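You operate a simulated robot arm through the tools that you are given. There is no shell and no other tool. Be economical: measure what you need, move in short steps, check, and stop when the job is done.

Carry out the task below with a simulated robot arm. There is one attempt and no reset: what you move stays moved.

TASK
Take the beaker with the blue ring and put it on the counter.
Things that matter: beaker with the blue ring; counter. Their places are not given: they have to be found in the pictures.

It is judged by the outcome, as a careful person would: the job done as asked, and still so three seconds after it is handed in. It fails if anything else is knocked over, pushed out of place, dropped, spilled or broken.

THE ROBOT
A 7-joint arm with a two-finger parallel gripper, fixed in place. Base frame: the origin is at the foot of the arm, x ahead of it, y to its left, z up; the work surface is at about z = 0. Lengths are in m, angles in rad, forces in N, time in s.
With the tool pointing down near the work surface it reaches from about 0.22 to 0.58 m from the base axis. Its first joint turns from -1.152 to 1.152 rad. Payload 2.5 kg.
Tool frame: the origin (TCP) lies between the finger pads and is the grasp point; the fingertips stand 0.023 m ahead of it; z points along the fingers, y is the line along which they close. The gripper opens to 0.094 m. The fingers are 0.038 m wide and 0.01 m thick; the gripper's body (0.054 by 0.096 m) begins 0.039 m behind the TCP.
Orientation is that of the tool frame in the base frame, as [roll, pitch, yaw] about the fixed x, y, z axes, in that order (R = Rz(yaw) Ry(pitch) Rx(roll)). With the fingers straight down and closing along the base's y, the tool's x points along the base's -x, its y along +y and its z along -z.

THE INTERFACE
- The arm moves only by the tool apply_moves. Its argument "moves" is a list of rows, each an object (a shift or turn left out is 0, a gripper value left out holds the last) with "grip": the closure, from 0 (fully open) to 1 (shut); "linear": the shift along the tool's x, y, z in units of 100 mm (1.0 is 100 mm), a list of three; "dr": the turn, a rotation vector about the tool's x, y, z in units of 60 degrees (1.0 is 60 degrees), a list of three. In form: [{"grip": grip, "linear": [dx, dy, dz], "dr": [rx, ry, rz]}, ...]. A call has 1 to 10 rows; each row is the pose to reach, as a shift and turn from the pose commanded when the call began, along the tool's axes at that moment. A call with a number of a shift or a turn outside -1 to 1 is refused whole. A row lasts 0.2 s, in which the tool goes at most 0.05 m and 0.15 rad; a call with a longer step from one row to the next is refused whole, and so is a gripper value outside its range. A pose out of reach is approached as far as the arm can. The call stops where the force on the tool passes 40 N (or 10 N more than at its start, if that is more) or the arm is blocked; 0.2 s more then pass. The fingers move at their own pace (about 0.108 m/s each) and stop on an object; they squeeze with about 29 N. The grip force told is the motor's: it shows also when the fingers shut on nothing. Time passes only in rows, and 0.2 s behind the last, so rows that repeat a pose let the fingers close. It gives the time, the measured TCP pose, the force on the tool (base axes), the opening and the grip force at its end, in the units of the frame above (readings bear some noise), and new pictures: "show" is both (left out), scene, wrist or none.
- Cameras (640 x 400 px; columns grow to the right, rows downward): "scene" is fixed at [0.1289, -0.4366, 0.517]; the picture's right is [0.59, -0.81, 0.00], its down [-0.65, -0.48, -0.59] and it looks along [0.47, 0.35, -0.81] (base axes); focal length 272 px, centre (320, 200). "wrist" rides on the gripper at [-0.039, 0, -0.044] in the tool frame; the picture's right is [0.00, -1.00, 0.00], its down [0.97, 0.00, -0.24] and it looks along [0.24, 0.00, 0.97] (tool axes); focal length 218 px, centre (320, 200).
- point_at(camera, pixels): for up to 12 pixels [column, row] of the newest picture of that camera ("zoom" is the newest enlarged one), the place [x, y, z] in the base frame of the surface seen there, good to about 0.002 m. No time passes.
- enlarge(camera, box): a new picture of the part [left, top, right, bottom] of that camera's present view, enlarged. No time passes.
- close_job(): hands the job in; it is judged then, once.

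Work in short steps. Measure before you move; look again where a grasp or a placing could have gone wrong, and mend it. You have 60 turns and 100 pictures in all, the two below and enlarged ones among them. Open the gripper and draw the arm clear of the work before you hand the job in, unless the task says otherwise; then end with one line.

The tools are called after "Call:" as a command line: name --argument value ..., lists and objects as JSON in quotes. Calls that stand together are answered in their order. apply_moves: Moves the arm, as the interface text tells. Its arguments: {"type":"object","properties":{"moves":{"type":"array"},"show":{"type":"string","enum":["both","scene","wrist","none"]}},"required":["moves"]} The other tools are called the same way: point_at (camera, pixels) gives the place of the surface under pixels of a picture; enlarge (camera, box) takes an enlarged picture of a part of a camera's view; close_job () hands the job in.

At the start:

```text
t: 0.0
tool_pos: [0.2793, -0.3124, 0.3095]
tcp_rot: [3.141, -0.001, 3.141]
wrist_force: [0.2, -0.1, -0.3]
opening: 0.0939
gripper_force: 0.1
```

scene: 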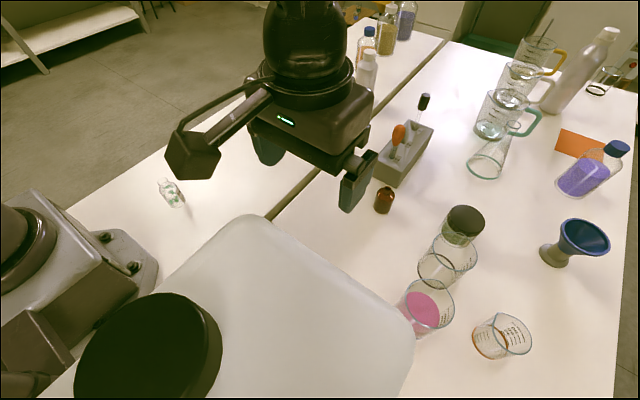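
wrist: 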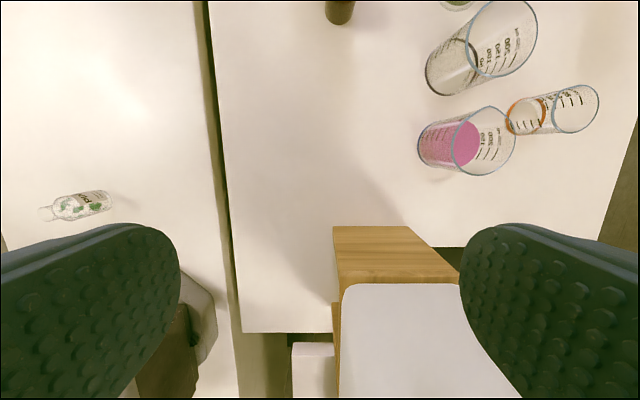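

The pictures show several beakers near scene (430,300), (500,335) and (500,110). I'll enlarge those areas to find the blue ring.

Call:
enlarge --camera "scene" --box '[380, 190, 560, 370]'

Call:
enlarge --camera "scene" --box '[440, 20, 640, 200]'

Call:
enlarge --camera "wrist" --box '[400, 0, 640, 190]'

```text
2.22 times, centred on (470, 280) of scene
```

zoom: 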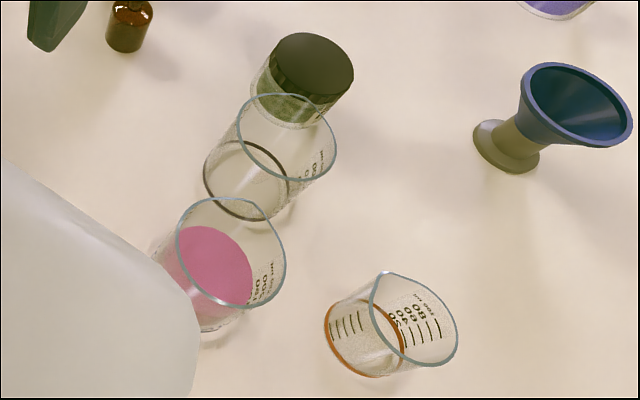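

```text
2.22 times, centred on (540, 110) of scene
```

zoom: 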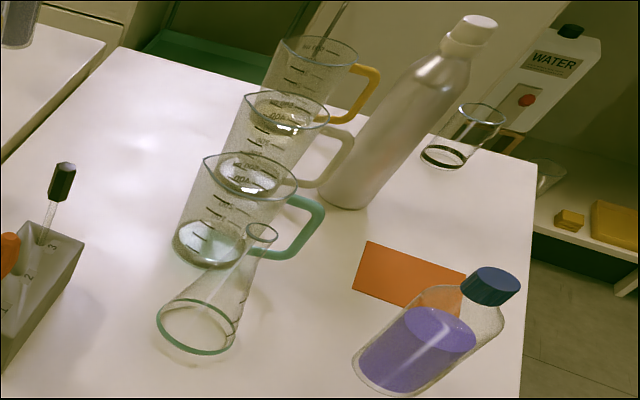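

```text
2.11 times, centred on (520, 95) of wrist
```

zoom: 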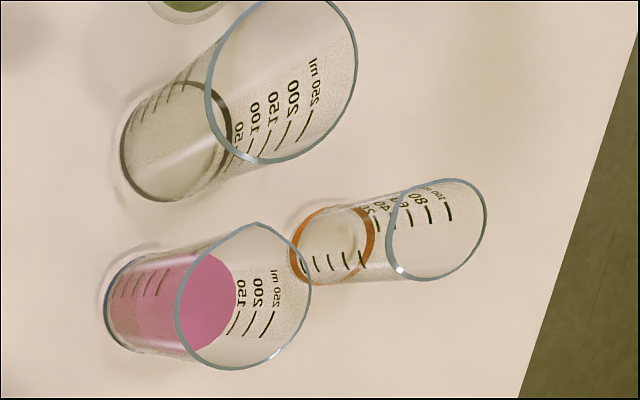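

The pink-filled beaker seems to have a bluish ring at its base. I'll zoom in on it and measure the surfaces around it.

Call:
point_at --camera "wrist" --pixels '[[420, 180], [300, 150], [150, 250], [100, 100], [580, 200], [390, 250], [390, 330], [450, 150], [70, 205], [310, 370], [220, 200], [560, 150]]'

Call:
enlarge --camera "wrist" --box '[400, 90, 530, 190]'

Call:
enlarge --camera "scene" --box '[340, 0, 440, 80]'

Call:
enlarge --camera "wrist" --box '[120, 200, 500, 400]'

```text
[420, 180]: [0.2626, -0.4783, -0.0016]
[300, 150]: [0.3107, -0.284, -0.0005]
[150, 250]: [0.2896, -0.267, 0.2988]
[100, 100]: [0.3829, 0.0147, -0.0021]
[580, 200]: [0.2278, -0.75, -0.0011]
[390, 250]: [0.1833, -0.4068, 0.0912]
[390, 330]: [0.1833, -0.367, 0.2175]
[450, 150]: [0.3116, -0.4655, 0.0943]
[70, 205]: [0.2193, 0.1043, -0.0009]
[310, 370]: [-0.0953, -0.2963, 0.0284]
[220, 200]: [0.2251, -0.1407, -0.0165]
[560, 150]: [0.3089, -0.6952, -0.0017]
```

```text
4.00 times, centred on (465, 140) of wrist
```

zoom: 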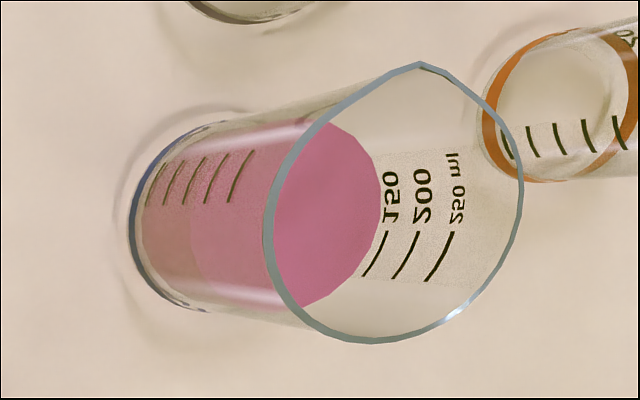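

```text
5.00 times, centred on (390, 40) of scene
```

zoom: 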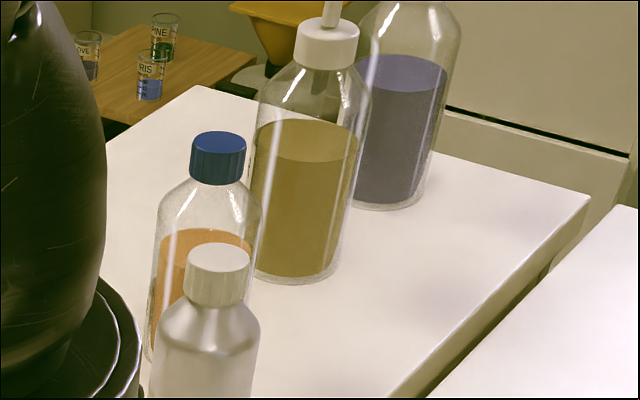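

```text
1.68 times, centred on (310, 300) of wrist
```

zoom: 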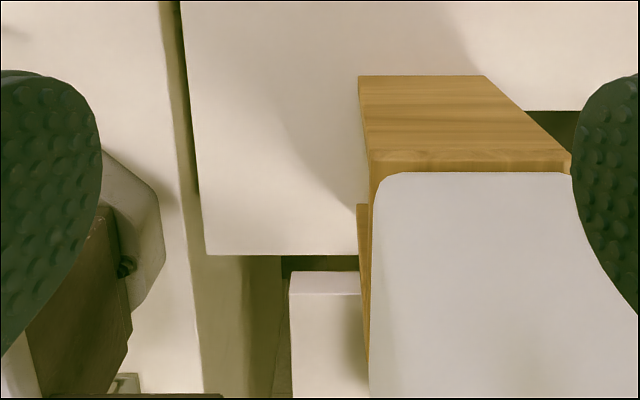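

The pink-filled beaker carries the blue ring and stands on the surface right of the gap, near (0.31,-0.47). Before choosing where to put it, I'll look over the other surface by moving the arm left, away from the objects and raised a little.

Call:
apply_moves --moves '[{"grip": 0, "linear": [-0.1, 0.3, -0.2]}, {"linear": [-0.2, 0.7, -0.4]}, {"linear": [-0.2, 1.0, -0.6]}]' --show "none"

Call:
apply_moves --moves '[{"linear": [0, 0.4, 0]}, {"linear": [0, 0.8, 0]}, {"linear": [0, 1.0, 0]}]' --show "none"

Call:
apply_moves --moves '[{"linear": [0, 0.4, 0]}, {"linear": [0, 0.8, 0]}, {"linear": [0, 1.0, 0]}, {"linear": [0, 1.0, 0]}]' --show "both"

```text
t: 0.8
tool_pos: [0.2989, -0.2146, 0.3703]
tcp_rot: [-3.141, 0.0, 3.14]
wrist_force: [0.0, 0.0, -0.6]
opening: 0.094
gripper_force: 0.1
```

```text
t: 1.6
tool_pos: [0.298, -0.1138, 0.3699]
tcp_rot: [3.141, 0.0, 3.141]
wrist_force: [0.7, 0.3, 0.2]
opening: 0.0939
gripper_force: 0.1
```

```text
t: 2.6
tool_pos: [0.2988, -0.0135, 0.3707]
tcp_rot: [3.141, -0.001, -3.141]
wrist_force: [-0.5, -0.8, 0.1]
opening: 0.0941
gripper_force: 0.1
```

scene: 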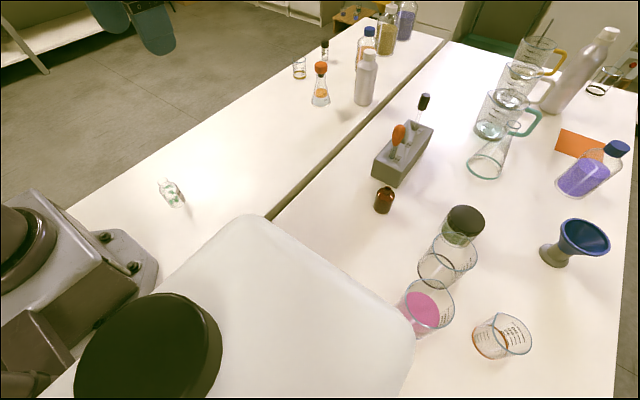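
wrist: 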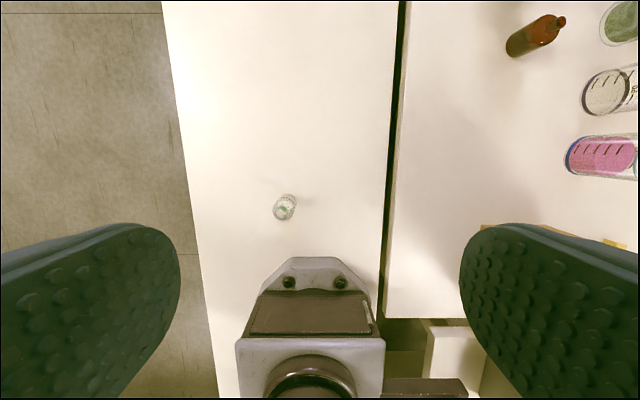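

The arm's base and a second work surface lie left of the gap (wrist column ~390). The beaker stands on the surface to the right, so the counter to fill is the left one, with free space ahead of the base. Now I'll measure the beaker, its neighbours and the free spot.

Call:
enlarge --camera "scene" --box '[380, 200, 540, 370]'

Call:
point_at --camera "scene" --pixels '[[300, 76], [320, 103], [362, 102], [172, 207], [165, 182], [384, 208], [340, 130], [230, 160], [270, 215], [410, 320], [405, 360], [250, 220]]'

```text
2.35 times, centred on (460, 285) of scene
```

zoom: 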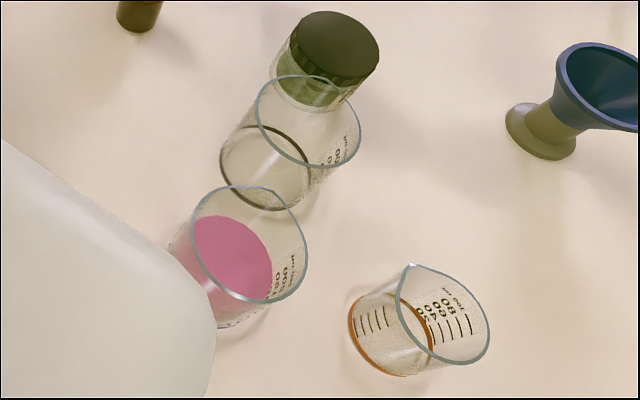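

```text
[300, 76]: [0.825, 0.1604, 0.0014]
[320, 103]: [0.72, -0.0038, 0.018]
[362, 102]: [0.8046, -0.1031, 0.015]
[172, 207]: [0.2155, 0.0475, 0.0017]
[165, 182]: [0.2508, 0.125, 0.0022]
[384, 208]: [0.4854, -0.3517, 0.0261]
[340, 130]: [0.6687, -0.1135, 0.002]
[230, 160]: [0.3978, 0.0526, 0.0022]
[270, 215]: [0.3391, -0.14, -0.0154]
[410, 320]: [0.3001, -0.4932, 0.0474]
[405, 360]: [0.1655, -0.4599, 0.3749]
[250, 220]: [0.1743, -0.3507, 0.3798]
```

The jug is tall (z≈0.38) and close to the arm's path, so I'll measure its extents and the beaker rims.

Call:
point_at --camera "scene" --pixels '[[230, 222], [260, 217], [300, 236], [350, 266], [390, 293], [408, 318], [411, 335], [405, 375], [300, 300], [200, 255], [150, 290], [230, 390]]'

Call:
point_at --camera "zoom" --pixels '[[192, 225], [232, 186], [305, 250], [250, 302], [300, 285], [288, 200], [222, 150], [257, 100], [310, 166], [358, 150], [350, 310], [404, 375]]'

Call:
point_at --camera "wrist" --pixels '[[568, 155], [585, 176], [585, 137], [600, 155], [584, 95], [600, 72], [605, 115], [520, 226], [480, 228], [440, 340], [612, 242], [390, 300]]'

```text
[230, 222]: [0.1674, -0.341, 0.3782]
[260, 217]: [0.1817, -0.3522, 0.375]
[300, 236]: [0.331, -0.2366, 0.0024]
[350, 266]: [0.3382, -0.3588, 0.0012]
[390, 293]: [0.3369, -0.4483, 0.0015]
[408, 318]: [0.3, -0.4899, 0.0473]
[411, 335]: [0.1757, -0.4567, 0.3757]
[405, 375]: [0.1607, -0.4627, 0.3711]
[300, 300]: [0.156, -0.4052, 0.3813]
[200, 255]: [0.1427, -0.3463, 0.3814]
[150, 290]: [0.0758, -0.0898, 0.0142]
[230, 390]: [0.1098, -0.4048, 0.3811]
```

```text
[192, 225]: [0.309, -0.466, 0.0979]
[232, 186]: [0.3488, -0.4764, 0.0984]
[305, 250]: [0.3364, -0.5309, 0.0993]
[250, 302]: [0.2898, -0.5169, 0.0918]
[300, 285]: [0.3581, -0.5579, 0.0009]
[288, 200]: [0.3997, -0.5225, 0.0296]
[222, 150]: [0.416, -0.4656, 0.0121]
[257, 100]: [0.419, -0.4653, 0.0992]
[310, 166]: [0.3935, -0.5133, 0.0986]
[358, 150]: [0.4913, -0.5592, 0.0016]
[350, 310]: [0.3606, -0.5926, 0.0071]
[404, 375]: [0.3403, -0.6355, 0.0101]
```

```text
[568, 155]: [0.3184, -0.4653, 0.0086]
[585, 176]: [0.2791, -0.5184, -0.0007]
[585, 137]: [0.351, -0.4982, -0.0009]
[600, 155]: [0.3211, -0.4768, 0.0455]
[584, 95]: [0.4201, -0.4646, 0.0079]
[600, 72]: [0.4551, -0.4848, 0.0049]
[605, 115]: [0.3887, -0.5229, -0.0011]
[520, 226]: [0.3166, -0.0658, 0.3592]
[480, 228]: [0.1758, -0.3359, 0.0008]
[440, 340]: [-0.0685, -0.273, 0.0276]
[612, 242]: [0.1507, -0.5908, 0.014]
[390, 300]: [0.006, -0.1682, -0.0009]
```

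The beaker's centre is about (0.318,-0.50), radius 0.035, height 0.098. The grey-ringed beaker is at x≈0.425, the orange one near (0.365,-0.625), and the jug's near face is at x≈0.183. Closing along y is clear, so I'm going back towards it at height and checking arm clearance to the jug.

Call:
apply_moves --moves '[{"linear": [-0.1, -0.4, 0]}, {"linear": [-0.2, -0.8, 0]}, {"linear": [-0.3, -1.0, 0]}]' --show "none"

Call:
apply_moves --moves '[{"linear": [0, -0.4, 0]}, {"linear": [0, -0.8, 0]}, {"linear": [0, -1.0, 0]}]' --show "none"

Call:
apply_moves --moves '[{"linear": [0, -0.4, 0.1]}, {"linear": [0, -0.8, 0.3]}, {"linear": [0, -1.0, 0.6]}]' --show "none"

Call:
apply_moves --moves '[{"linear": [0, -0.3, 0.2]}, {"linear": [0, -0.6, 0.4]}, {"linear": [0, -0.9, 0.6]}]' --show "both"

```text
t: 3.4
tool_pos: [0.3291, -0.1133, 0.3687]
tcp_rot: [-3.141, -0.002, 3.141]
wrist_force: [0.0, -0.4, 0.3]
opening: 0.0941
gripper_force: 0.1
```

```text
t: 4.2
tool_pos: [0.3295, -0.2149, 0.3693]
tcp_rot: [3.141, 0.0, -3.142]
wrist_force: [0.8, 0.2, -0.2]
opening: 0.0938
gripper_force: 0.0
```

```text
t: 5.0
tool_pos: [0.3289, -0.3149, 0.3093]
tcp_rot: [-3.14, -0.001, 3.141]
wrist_force: [0.7, 0.1, 0.2]
opening: 0.0941
gripper_force: 0.0
```

```text
t: 5.8
tool_pos: [0.3291, -0.4044, 0.2504]
tcp_rot: [-3.141, 0.0, -3.141]
wrist_force: [0.3, -0.6, -0.1]
opening: 0.0943
gripper_force: 0.1
```

scene: 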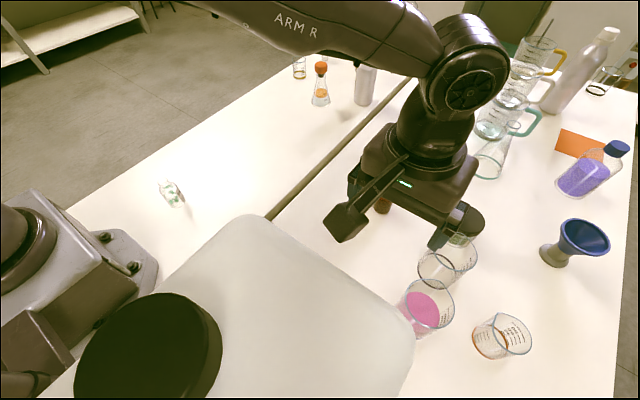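
wrist: 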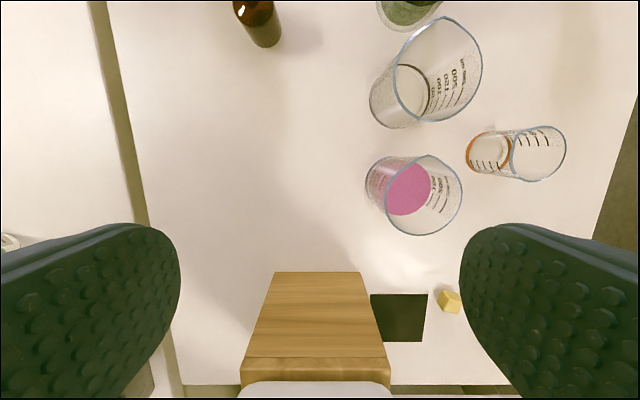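

The forearm is high and clear of the jug. A stalk with a box protrudes from the gripper near (345,220), so I'll measure it along with the forearm and fingers.

Call:
point_at --camera "scene" --pixels '[[345, 220], [330, 225], [385, 180], [405, 183], [440, 235], [470, 215], [290, 30], [250, 15], [355, 185], [460, 90], [420, 160]]'

Call:
point_at --camera "wrist" --pixels '[[387, 195], [462, 195], [410, 235], [430, 155], [400, 30], [394, 85], [420, 120], [482, 60], [513, 155], [545, 182], [450, 300], [310, 275]]'

```text
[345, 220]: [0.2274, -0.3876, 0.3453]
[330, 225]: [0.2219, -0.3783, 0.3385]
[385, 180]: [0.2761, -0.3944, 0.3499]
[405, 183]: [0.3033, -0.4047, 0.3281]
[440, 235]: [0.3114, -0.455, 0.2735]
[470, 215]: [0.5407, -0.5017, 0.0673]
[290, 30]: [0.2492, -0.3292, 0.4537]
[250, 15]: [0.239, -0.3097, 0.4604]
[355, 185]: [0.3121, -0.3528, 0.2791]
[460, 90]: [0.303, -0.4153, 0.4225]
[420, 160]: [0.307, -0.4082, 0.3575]
```

```text
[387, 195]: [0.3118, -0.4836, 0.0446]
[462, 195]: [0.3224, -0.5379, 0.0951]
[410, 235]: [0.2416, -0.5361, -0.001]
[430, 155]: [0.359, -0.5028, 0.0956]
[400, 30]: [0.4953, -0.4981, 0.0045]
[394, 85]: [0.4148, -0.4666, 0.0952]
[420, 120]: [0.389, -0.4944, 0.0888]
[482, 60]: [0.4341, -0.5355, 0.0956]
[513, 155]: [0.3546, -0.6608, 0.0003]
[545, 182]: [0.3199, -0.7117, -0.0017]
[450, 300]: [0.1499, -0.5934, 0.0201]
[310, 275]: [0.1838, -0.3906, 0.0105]
```

The stalk reaches about 0.11 m toward -x. I'll turn the gripper 15° so it points away from the jug, and centre over the beaker at (0.320,-0.501) while still high.

Call:
apply_moves --moves '[{"linear": [0.03, -0.3, 0], "dr": [0, 0, -0.12]}, {"linear": [0.06, -0.65, 0], "dr": [0, 0, -0.25]}, {"linear": [0.09, -0.97, 0], "dr": [0, 0, -0.25]}, {"linear": [0.09, -0.97, 0], "dr": [0, 0, -0.25]}]'

```text
t: 6.8
tool_pos: [0.3188, -0.4997, 0.2489]
tcp_rot: [3.14, 0.0, -2.88]
wrist_force: [-0.7, -0.6, 0.3]
opening: 0.0939
gripper_force: 0.0
```

scene: 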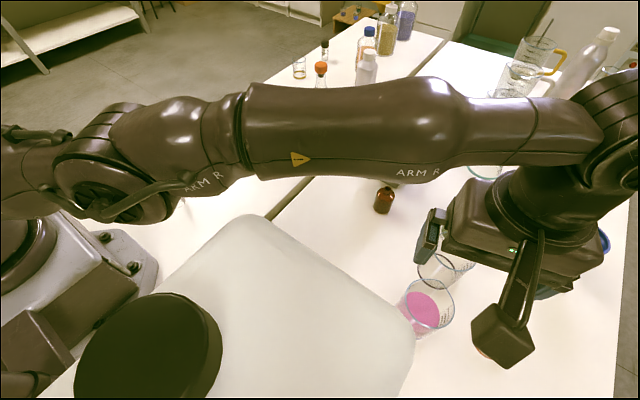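
wrist: 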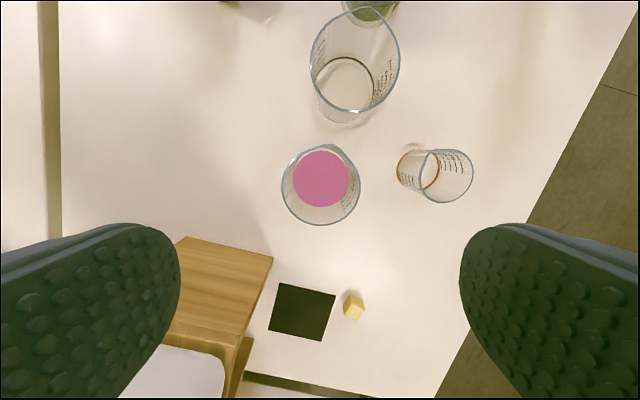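

Reached and centred: the beaker sits between the fingers at (321,185). I'll check the forearm heights near the jug and the beaker rim again before going down.

Call:
point_at --camera "scene" --pixels '[[300, 165], [250, 170], [200, 180], [380, 170], [160, 180], [120, 200], [440, 160], [500, 345], [480, 320]]'

Call:
point_at --camera "wrist" --pixels '[[282, 187], [361, 187], [322, 225], [322, 144], [296, 160], [350, 214], [293, 212], [399, 165], [420, 180], [350, 110], [270, 260], [475, 175]]'

```text
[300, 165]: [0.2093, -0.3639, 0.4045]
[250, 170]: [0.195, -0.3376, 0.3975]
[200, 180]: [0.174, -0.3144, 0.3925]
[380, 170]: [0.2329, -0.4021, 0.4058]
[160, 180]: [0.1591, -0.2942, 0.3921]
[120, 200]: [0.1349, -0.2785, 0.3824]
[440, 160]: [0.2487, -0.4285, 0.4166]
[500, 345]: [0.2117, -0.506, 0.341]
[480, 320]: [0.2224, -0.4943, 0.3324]
```

```text
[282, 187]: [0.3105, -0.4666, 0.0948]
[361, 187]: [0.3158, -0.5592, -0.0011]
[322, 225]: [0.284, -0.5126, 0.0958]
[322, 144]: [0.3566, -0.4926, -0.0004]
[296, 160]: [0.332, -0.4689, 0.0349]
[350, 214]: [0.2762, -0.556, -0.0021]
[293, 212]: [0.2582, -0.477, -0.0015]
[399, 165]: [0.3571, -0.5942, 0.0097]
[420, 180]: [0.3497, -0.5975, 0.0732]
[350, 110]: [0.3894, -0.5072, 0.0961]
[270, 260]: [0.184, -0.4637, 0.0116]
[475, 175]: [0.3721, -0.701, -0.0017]
```

The forearm's near side is only about 1.5 cm (horizontally) from the jug's corner, so I'll lean the hand 12° toward +x about the closing axis. That moves the wrist away from the jug while I descend partway, then I'll check again.

Call:
apply_moves --moves '[{"linear": [0, 0, 0], "dr": [0, 0.1, 0]}, {"linear": [0, 0, 0.2], "dr": [0, 0.2, 0]}, {"linear": [0, 0, 0.5], "dr": [0, 0.2, 0]}, {"linear": [0, 0, 0.8], "dr": [0, 0.2, 0]}]'

```text
t: 7.8
tool_pos: [0.3178, -0.4976, 0.1688]
tcp_rot: [3.141, -0.21, -2.88]
wrist_force: [0.1, -0.3, 0.1]
opening: 0.094
gripper_force: 0.1
out of reach, approached as far as the arm can: row 1, 2, 3, 4
```

scene: 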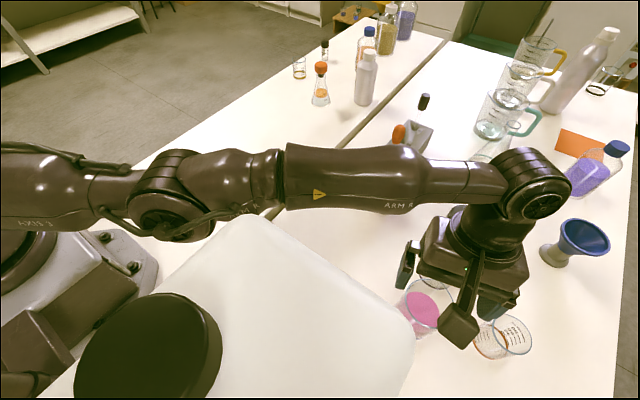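
wrist: 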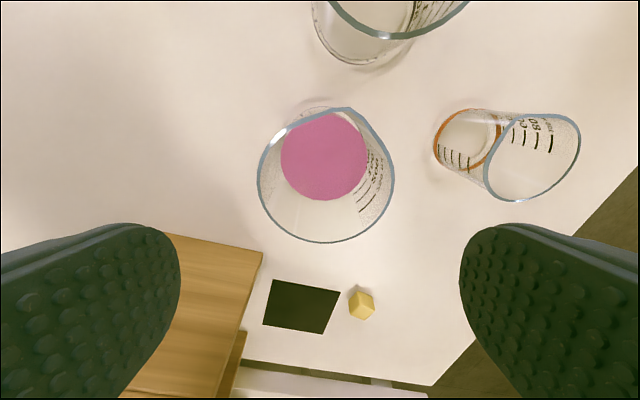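

The pose is a few mm short of the target, so the arm is near its limit. I'll check the forearm against the jug.

Call:
point_at --camera "scene" --pixels '[[270, 208], [300, 205], [340, 208], [400, 210], [240, 212], [200, 230], [170, 238], [465, 340], [520, 215], [445, 320], [260, 222], [215, 235]]'

Call:
enlarge --camera "scene" --box '[130, 140, 540, 380]'

```text
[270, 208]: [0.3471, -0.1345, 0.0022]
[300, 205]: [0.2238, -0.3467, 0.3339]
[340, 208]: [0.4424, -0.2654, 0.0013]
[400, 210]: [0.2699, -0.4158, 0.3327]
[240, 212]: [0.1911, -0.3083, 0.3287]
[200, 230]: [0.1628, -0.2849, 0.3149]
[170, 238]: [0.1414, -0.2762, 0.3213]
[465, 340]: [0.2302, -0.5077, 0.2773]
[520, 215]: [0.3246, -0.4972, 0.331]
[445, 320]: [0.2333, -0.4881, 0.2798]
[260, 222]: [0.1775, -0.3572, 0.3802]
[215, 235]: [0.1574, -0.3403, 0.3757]
```

```text
1.56 times, centred on (335, 260) of scene
```

zoom: 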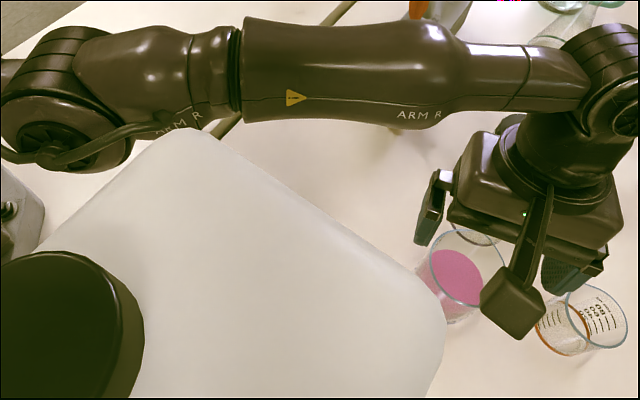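

The clearance to the jug is now about 4 cm. I'll descend straight to z≈0.078 while halving the lean to regain reach; the fingers have about 1 cm margin each side of the beaker.

Call:
apply_moves --moves '[{"linear": [-0.04, 0, 0.2], "dr": [0, -0.04, 0]}, {"linear": [-0.08, 0, 0.4], "dr": [0, -0.08, 0]}, {"linear": [-0.125, 0, 0.6], "dr": [0, -0.1, 0]}, {"linear": [-0.16, 0, 0.76], "dr": [0, -0.1, 0]}, {"linear": [-0.19, 0, 0.89], "dr": [0, -0.1, 0]}]'

```text
t: 9.0
tool_pos: [0.3175, -0.4988, 0.0778]
tcp_rot: [3.142, -0.104, -2.879]
wrist_force: [-0.6, 0.4, -0.4]
opening: 0.0937
gripper_force: 0.0
out of reach, approached as far as the arm can: row 2, 3
```

scene: 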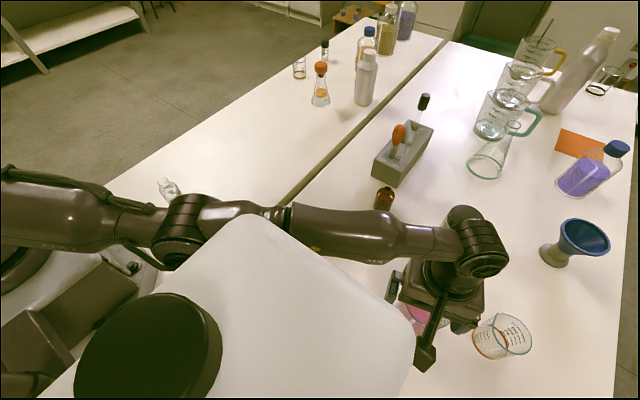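
wrist: 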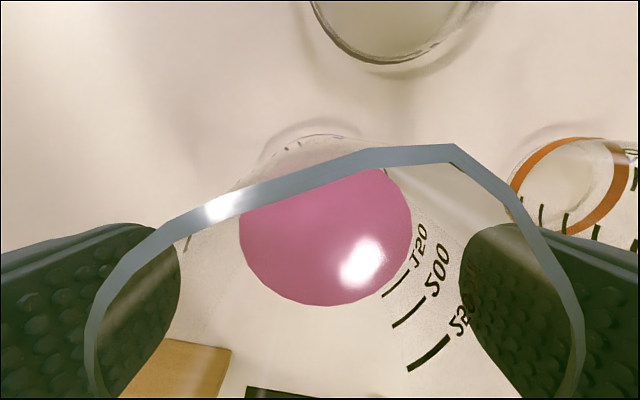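

The jug hasn't moved and the beaker sits centred between the fingers. I'll close on it gradually.

Call:
apply_moves --moves '[{"grip": 0.1}, {"grip": 0.2}, {"grip": 0.3}, {"grip": 0.5}, {"grip": 1.0}, {"grip": 1.0}, {"grip": 1.0}]'

```text
t: 10.6
tool_pos: [0.318, -0.4991, 0.0787]
tcp_rot: [3.14, -0.105, -2.879]
wrist_force: [-0.2, 1.4, 2.6]
opening: 0.0683
gripper_force: 28.7
```

scene: 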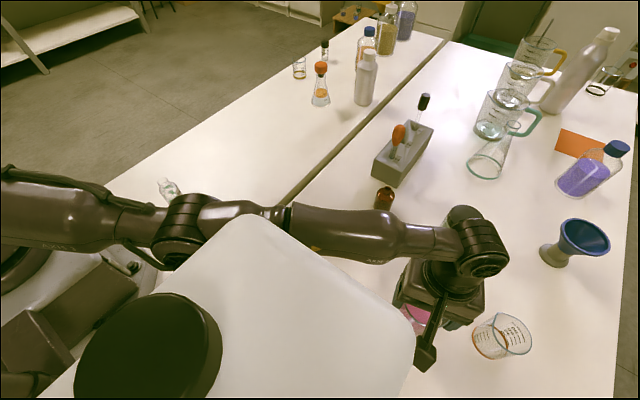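
wrist: 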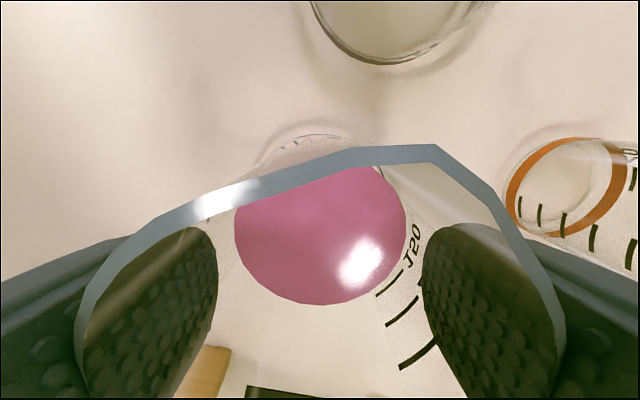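

Firm grip (opening 0.068, 28.7 N). I'm lifting it gently straight up.

Call:
apply_moves --moves '[{"linear": [0.01, 0, -0.06]}, {"linear": [0.02, 0, -0.18]}, {"linear": [0.035, 0, -0.34]}, {"linear": [0.052, 0, -0.5]}, {"linear": [0.068, 0, -0.65]}, {"linear": [0.078, 0, -0.75]}, {"linear": [0.084, 0, -0.8]}]'

```text
t: 12.2
tool_pos: [0.3206, -0.5015, 0.1596]
tcp_rot: [3.141, -0.103, -2.879]
wrist_force: [0.3, -0.2, -2.3]
opening: 0.0657
gripper_force: 28.9
out of reach, approached as far as the arm can: row 3, 4, 5, 6, 7
```

scene: 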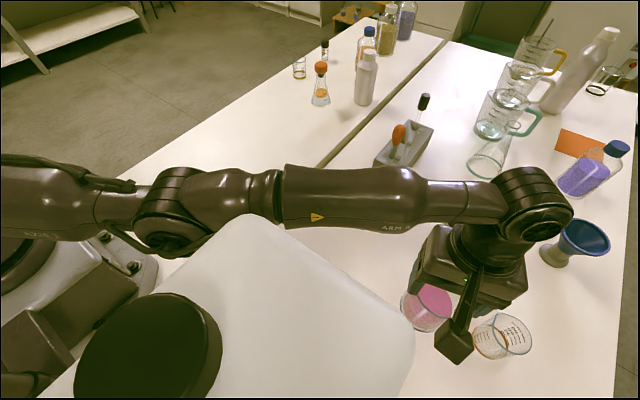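
wrist: 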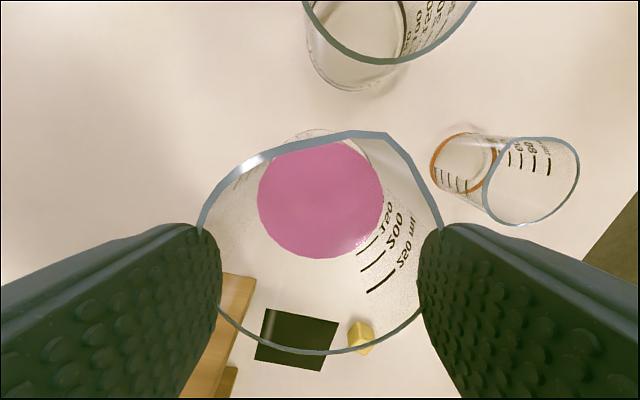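

The rim looks lower relative to the fingers than before, so it may have slipped. I'll measure the beaker's rim and base height.

Call:
point_at --camera "wrist" --pixels '[[260, 160], [205, 215], [290, 349], [415, 160], [320, 190], [437, 210], [300, 140]]'

Call:
enlarge --camera "scene" --box '[380, 220, 540, 370]'

```text
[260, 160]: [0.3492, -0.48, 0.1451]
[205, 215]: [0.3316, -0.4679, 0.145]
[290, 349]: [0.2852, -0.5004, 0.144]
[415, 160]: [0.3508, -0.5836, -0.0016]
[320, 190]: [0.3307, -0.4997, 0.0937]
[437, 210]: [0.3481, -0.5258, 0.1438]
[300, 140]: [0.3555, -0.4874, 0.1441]
```

```text
2.67 times, centred on (460, 295) of scene
```

zoom: 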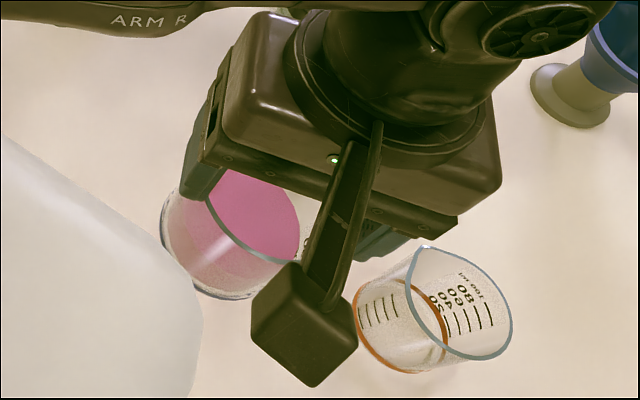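

The beaker slid about 34 mm down in the grip: rim at z=0.145, with the tips just below it. I'll lower it straight back to the table now and regrasp lower.

Call:
apply_moves --moves '[{"linear": [-0.01, 0, 0.1]}, {"linear": [-0.022, 0, 0.22]}, {"linear": [-0.034, 0, 0.33]}, {"linear": [-0.042, 0, 0.41]}, {"linear": [-0.047, 0, 0.45]}]'

```text
t: 13.4
tool_pos: [0.3195, -0.5012, 0.114]
tcp_rot: [3.141, -0.104, -2.88]
wrist_force: [-0.3, 0.9, -2.5]
opening: 0.0652
gripper_force: 29.3
```

scene: 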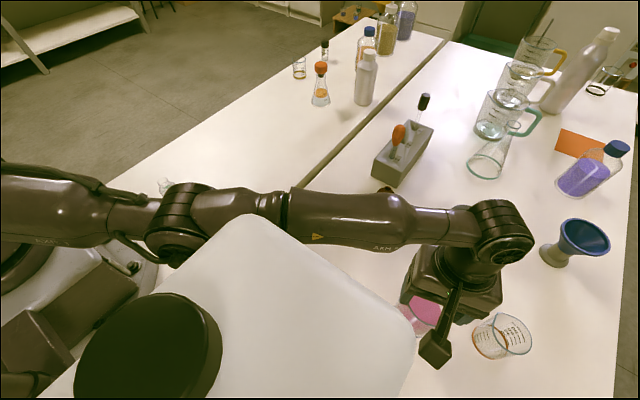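
wrist: 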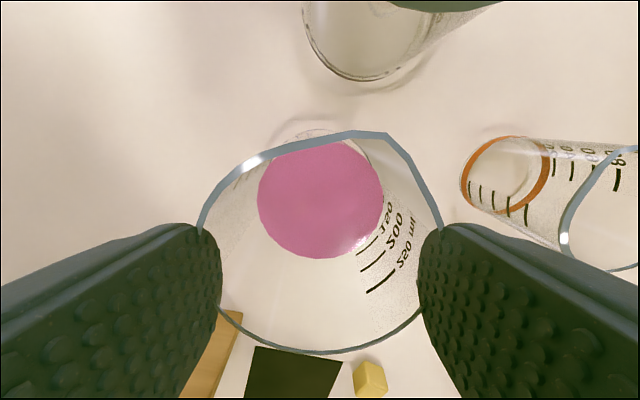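

No further slip on the way down: the rim stays at the same place in the wrist view. I'll look closely at how the pads hold it.

Call:
enlarge --camera "wrist" --box '[180, 120, 460, 360]'

Call:
point_at --camera "wrist" --pixels '[[260, 160], [203, 215], [290, 349], [438, 215], [320, 190], [300, 140], [385, 135], [405, 325], [225, 315]]'

```text
1.67 times, centred on (320, 240) of wrist
```

zoom: 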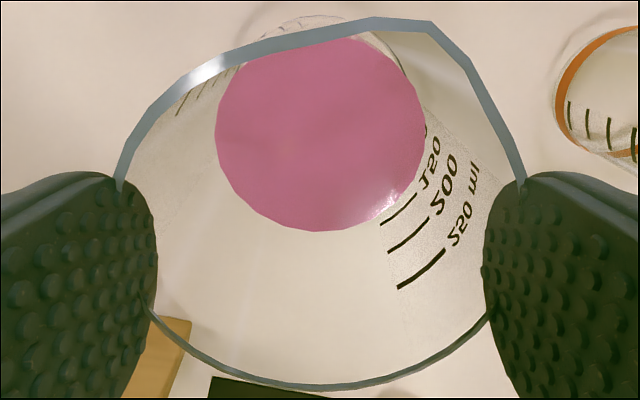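

```text
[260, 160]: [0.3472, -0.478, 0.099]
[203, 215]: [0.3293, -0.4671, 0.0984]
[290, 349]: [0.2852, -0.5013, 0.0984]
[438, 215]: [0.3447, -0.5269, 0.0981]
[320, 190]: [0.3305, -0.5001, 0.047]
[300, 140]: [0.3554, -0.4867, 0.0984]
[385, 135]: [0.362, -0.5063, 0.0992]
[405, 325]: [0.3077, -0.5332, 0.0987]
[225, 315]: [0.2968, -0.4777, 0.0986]
```

The rim is at 0.0985, so the base is within about 1 mm of the table, and the beaker is centred on the TCP. I'll open, go lower and regrip deeper, then test with a tiny lift.

Call:
apply_moves --moves '[{"grip": 1.0, "linear": [-0.001, 0, 0.008]}, {"grip": 0.2, "linear": [-0.001, 0, 0.008]}, {"grip": 0.05, "linear": [-0.001, 0, 0.008]}, {"grip": 0.05, "linear": [-0.001, 0, 0.008]}]' --show "wrist"

Call:
apply_moves --moves '[{"linear": [-0.015, 0, 0.15]}, {"linear": [-0.032, 0, 0.32]}, {"linear": [-0.045, 0, 0.45]}, {"grip": 0.05, "linear": [-0.045, 0, 0.45]}, {"grip": 0.2, "linear": [-0.045, 0, 0.45]}, {"grip": 0.3, "linear": [-0.045, 0, 0.45]}, {"grip": 0.6, "linear": [-0.045, 0, 0.45]}, {"grip": 1.0, "linear": [-0.045, 0, 0.45]}, {"grip": 1.0, "linear": [-0.045, 0, 0.45]}, {"grip": 1.0, "linear": [-0.045, 0, 0.45]}]' --show "both"

```text
t: 14.4
tool_pos: [0.32, -0.5008, 0.1131]
tcp_rot: [-3.141, -0.105, -2.88]
wrist_force: [-0.3, -0.8, 1.1]
opening: 0.0895
gripper_force: 0.1
```

wrist: 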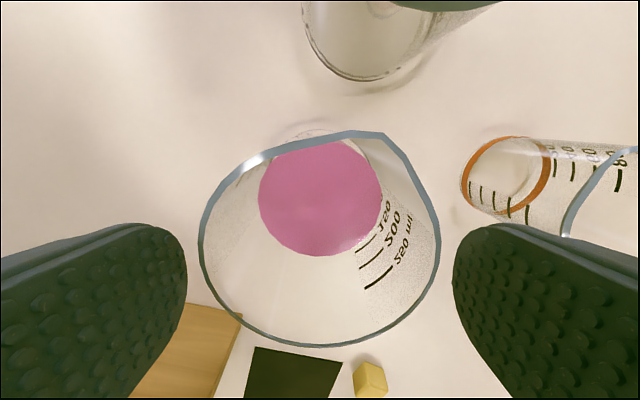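

```text
t: 16.6
tool_pos: [0.3193, -0.4984, 0.0673]
tcp_rot: [-3.141, -0.105, -2.879]
wrist_force: [0.7, 0.4, 0.3]
opening: 0.0655
gripper_force: 28.5
```

scene: 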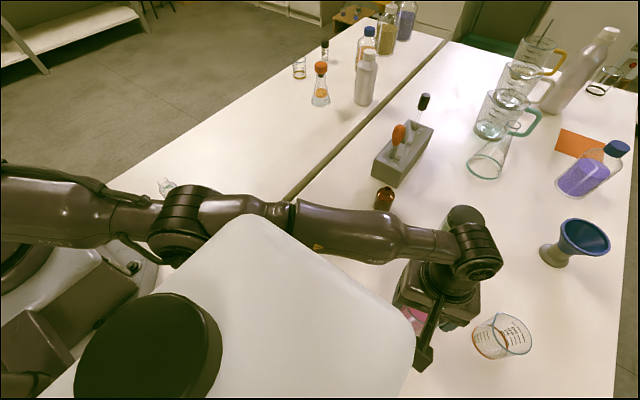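
wrist: 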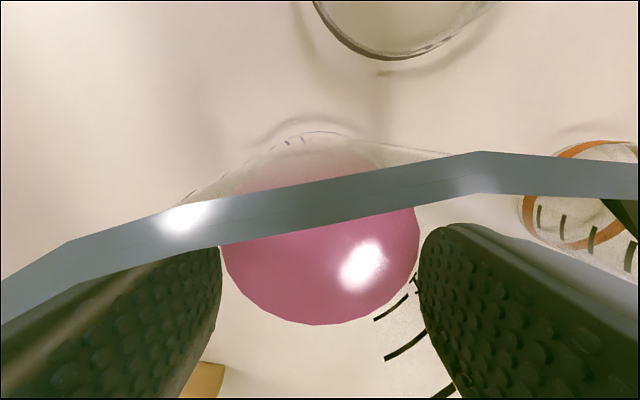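

The grip is now at 0.0655 on the body, so the first grip at 0.0683 had not fully seated. Test lift of 1.5 cm.

Call:
apply_moves --moves '[{"linear": [0.002, 0, -0.02]}, {"linear": [0.006, 0, -0.06]}, {"linear": [0.011, 0, -0.11]}, {"linear": [0.015, 0, -0.15]}, {"linear": [0.015, 0, -0.15]}]' --show "wrist"

```text
t: 17.8
tool_pos: [0.3206, -0.4995, 0.0841]
tcp_rot: [3.14, -0.104, -2.879]
wrist_force: [-0.3, 0.0, -2.8]
opening: 0.0655
gripper_force: 29.3
```

wrist: 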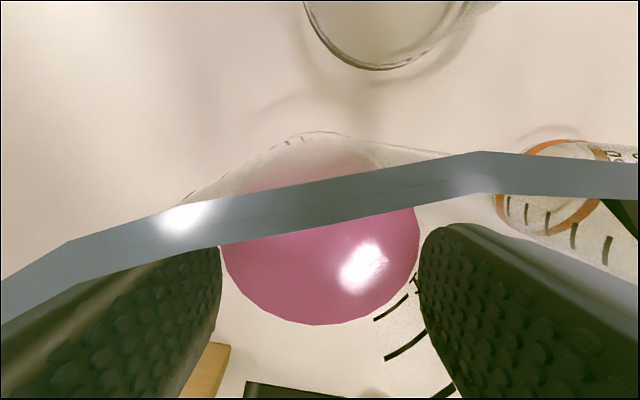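

It holds with no slip. I'm lifting on up and will check again.

Call:
apply_moves --moves '[{"linear": [0.01, 0, -0.1]}, {"linear": [0.03, 0, -0.25]}, {"linear": [0.045, 0, -0.4]}, {"linear": [0.06, 0, -0.55]}, {"linear": [0.075, 0, -0.7]}, {"linear": [0.084, 0, -0.8]}]' --show "wrist"

```text
t: 19.2
tool_pos: [0.3187, -0.4999, 0.164]
tcp_rot: [-3.141, -0.105, -2.879]
wrist_force: [0.3, -0.1, -2.8]
opening: 0.0656
gripper_force: 29.2
```

wrist: 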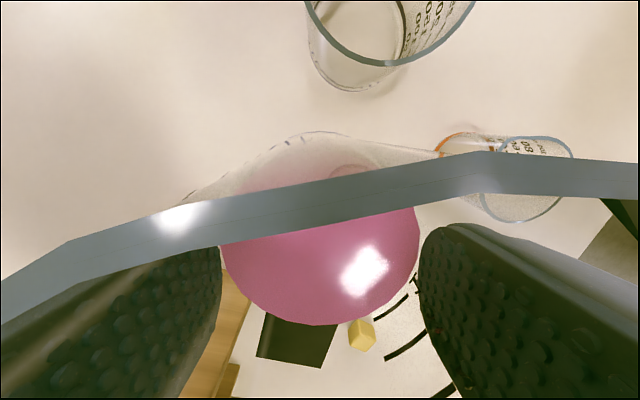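

The hold is stable and level. I'm carrying it toward the free area of the left counter, around (0.39, 0.0), in smooth steps.

Call:
apply_moves --moves '[{"linear": [-0.06, 0.139, -0.006]}, {"linear": [-0.16, 0.371, -0.017]}, {"linear": [-0.26, 0.603, -0.027]}, {"linear": [-0.353, 0.816, -0.037]}, {"linear": [-0.401, 0.927, -0.042]}]' --show "none"

Call:
apply_moves --moves '[{"linear": [-0.06, 0.139, -0.006]}, {"linear": [-0.16, 0.371, -0.017]}, {"linear": [-0.26, 0.603, -0.027]}, {"linear": [-0.353, 0.816, -0.037]}, {"linear": [-0.401, 0.927, -0.042]}]' --show "both"

```text
t: 20.4
tool_pos: [0.3346, -0.4009, 0.1619]
tcp_rot: [3.141, -0.105, -2.879]
wrist_force: [-0.4, -0.4, -2.8]
opening: 0.0655
gripper_force: 29.1
```

```text
t: 21.6
tool_pos: [0.3502, -0.3021, 0.1634]
tcp_rot: [-3.141, -0.104, -2.88]
wrist_force: [0.4, -0.6, -3.0]
opening: 0.0654
gripper_force: 28.5
```

scene: 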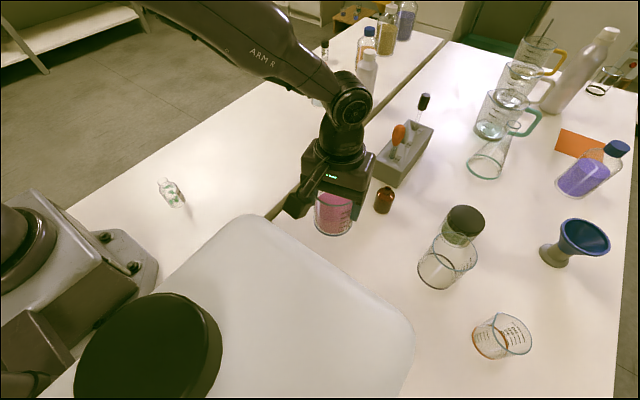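
wrist: 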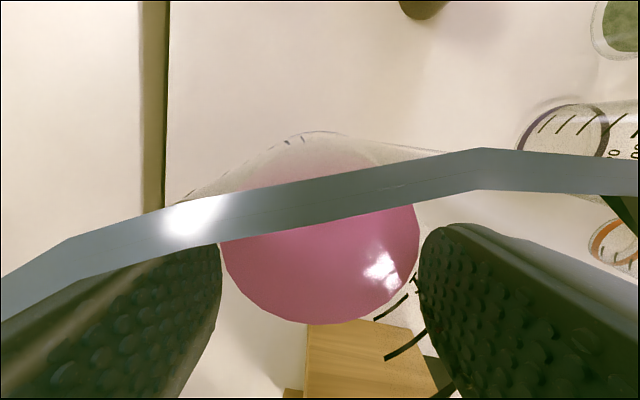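

The grip is stable and nothing else has been disturbed. I'm carrying on to the left counter.

Call:
apply_moves --moves '[{"linear": [-0.06, 0.139, -0.006]}, {"linear": [-0.16, 0.371, -0.017]}, {"linear": [-0.26, 0.603, -0.027]}, {"linear": [-0.353, 0.816, -0.037]}, {"linear": [-0.401, 0.927, -0.042]}]' --show "none"

Call:
apply_moves --moves '[{"linear": [-0.06, 0.139, -0.006]}, {"linear": [-0.16, 0.371, -0.017]}, {"linear": [-0.26, 0.603, -0.027]}, {"linear": [-0.353, 0.816, -0.037]}, {"linear": [-0.401, 0.927, -0.042]}]' --show "none"

Call:
apply_moves --moves '[{"linear": [-0.06, 0.139, -0.006]}, {"linear": [-0.16, 0.371, -0.017]}, {"linear": [-0.26, 0.603, -0.027]}, {"linear": [-0.353, 0.816, -0.037]}, {"linear": [-0.401, 0.927, -0.042]}, {"linear": [-0.401, 0.927, -0.042]}]' --show "both"

```text
t: 22.8
tool_pos: [0.3651, -0.2, 0.1637]
tcp_rot: [3.14, -0.105, -2.881]
wrist_force: [0.4, -0.6, -2.0]
opening: 0.0655
gripper_force: 29.1
```

```text
t: 24.0
tool_pos: [0.3806, -0.0994, 0.1635]
tcp_rot: [-3.142, -0.105, -2.882]
wrist_force: [0.8, -0.1, -2.1]
opening: 0.0655
gripper_force: 28.7
```

```text
t: 25.4
tool_pos: [0.3961, -0.0021, 0.1619]
tcp_rot: [3.141, -0.106, -2.879]
wrist_force: [0.3, -0.1, -3.3]
opening: 0.0654
gripper_force: 29.0
```

scene: 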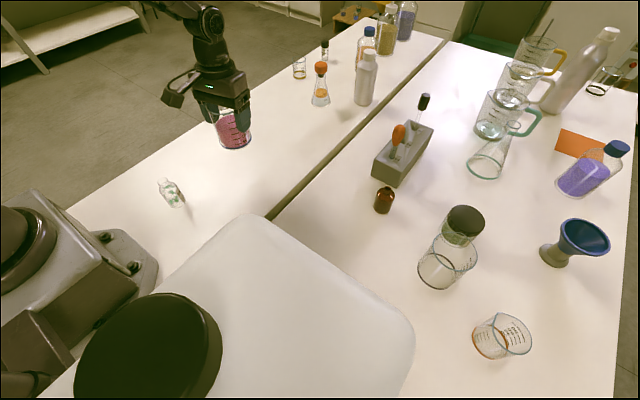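
wrist: 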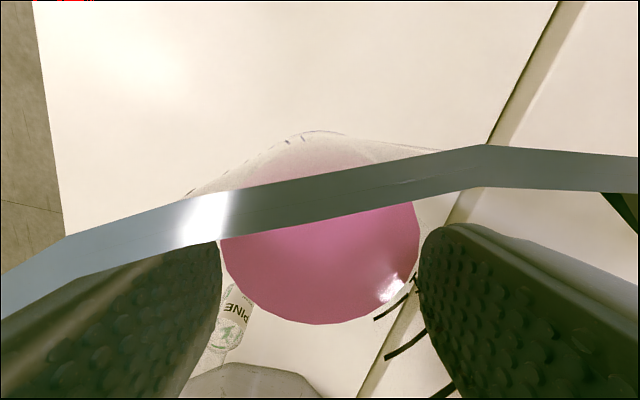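

The beaker is over the left counter with clear space below it. I grasped it at TCP z=0.067, so I'm lowering slowly to about 0.071 first.

Call:
apply_moves --moves '[{"linear": [-0.02, 0, 0.2]}, {"linear": [-0.04, 0, 0.4]}, {"linear": [-0.06, 0, 0.6]}, {"linear": [-0.08, 0, 0.75]}, {"linear": [-0.09, 0, 0.85]}, {"linear": [-0.096, 0, 0.91]}]' --show "scene"

Call:
enlarge --camera "scene" --box '[150, 60, 310, 220]'

```text
t: 26.8
tool_pos: [0.3956, -0.0011, 0.0727]
tcp_rot: [-3.141, -0.103, -2.88]
wrist_force: [0.0, -0.4, -1.9]
opening: 0.0653
gripper_force: 28.6
```

scene: 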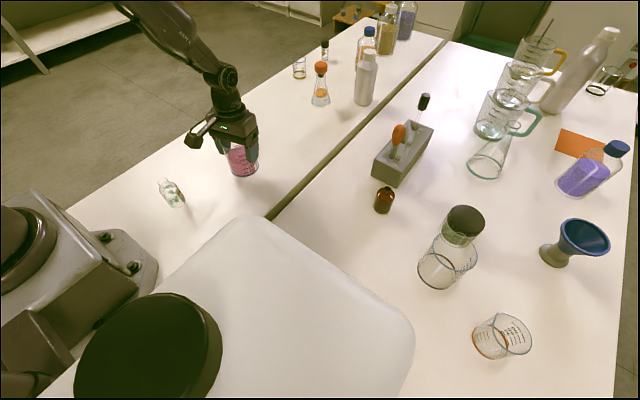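

```text
2.50 times, centred on (230, 140) of scene
```

zoom: 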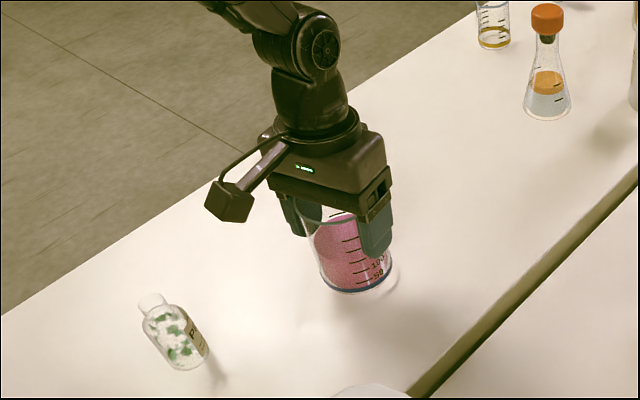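

The blue ring shows clearly at the base, and it's almost down. I'm lowering the last few mm slowly, watching the force.

Call:
apply_moves --moves '[{"linear": [-0.001, 0, 0.015]}, {"linear": [-0.003, 0, 0.03]}, {"linear": [-0.004, 0, 0.04]}]' --show "none"

```text
t: 27.6
tool_pos: [0.3955, -0.0015, 0.0679]
tcp_rot: [3.14, -0.104, -2.881]
wrist_force: [-3.4, -0.7, 6.0]
opening: 0.0656
gripper_force: 28.5
```

The upward force of 6 N shows it's seated. I'm opening the fingers.

Call:
apply_moves --moves '[{"grip": 0.8}, {"grip": 0.25}, {"grip": 0.1}, {"grip": 0.0}, {"grip": 0.0}]'

```text
t: 28.8
tool_pos: [0.396, 0.0002, 0.0666]
tcp_rot: [3.14, -0.105, -2.882]
wrist_force: [0.5, -0.4, -0.1]
opening: 0.0941
gripper_force: 0.0
```

scene: 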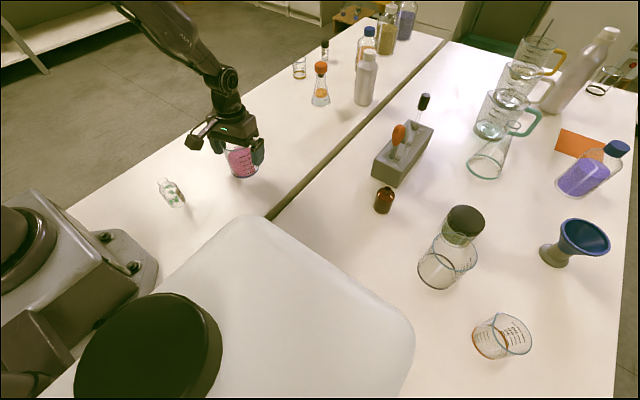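
wrist: 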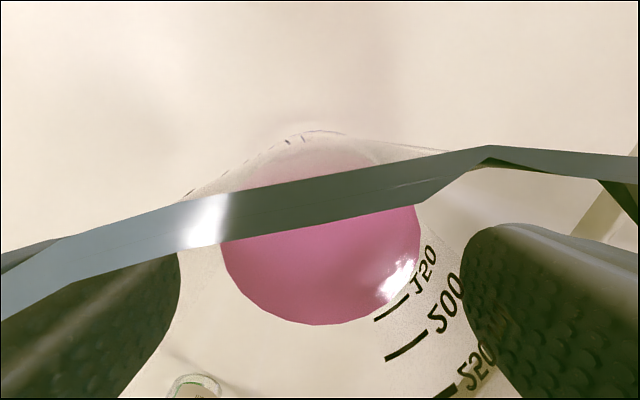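

The beaker stands upright and released, with clearance on both sides. I'm withdrawing straight up.

Call:
apply_moves --moves '[{"linear": [0.015, 0, -0.15]}, {"linear": [0.04, 0, -0.38]}, {"linear": [0.07, 0, -0.65]}, {"linear": [0.1, 0, -0.95]}]' --show "none"

Call:
apply_moves --moves '[{"linear": [0.04, 0, -0.4]}, {"linear": [0.08, 0, -0.8]}, {"linear": [0.1, 0, -1.0]}, {"linear": [0.1, 0, -1.0]}]' --show "both"

```text
t: 29.8
tool_pos: [0.3938, 0.0002, 0.1627]
tcp_rot: [-3.14, -0.105, -2.879]
wrist_force: [0.2, -0.2, 0.3]
opening: 0.0941
gripper_force: 0.0
```

```text
t: 30.8
tool_pos: [0.3961, -0.0003, 0.2633]
tcp_rot: [3.141, -0.106, -2.88]
wrist_force: [-0.9, 0.4, -0.5]
opening: 0.094
gripper_force: 0.1
```

scene: 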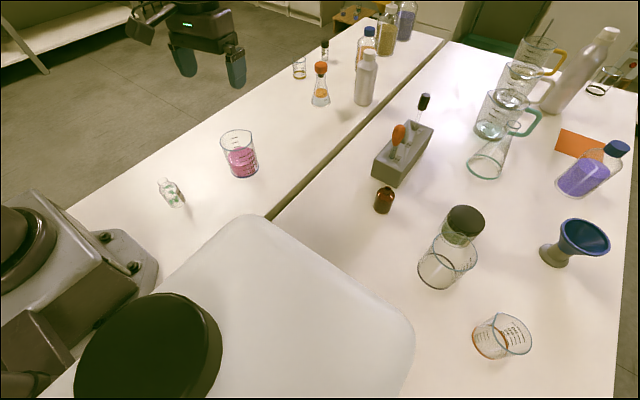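
wrist: 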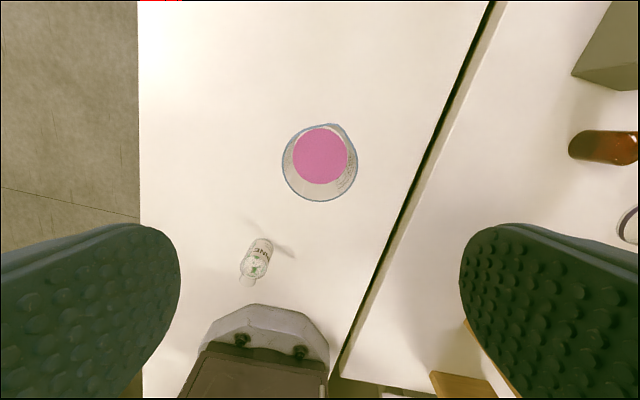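

The beaker stands upright and unspilled on the left counter (scene (240,155)), the arm is clear, and everything else is where it was. I'm handing in.

Call:
close_job

```text
The job is handed in.
```

The beaker with the blue ring is standing upright on the counter left of the gap, with its liquid unspilled and nothing else disturbed. I took "counter" to mean that left surface, because the beaker was already standing on the right one.
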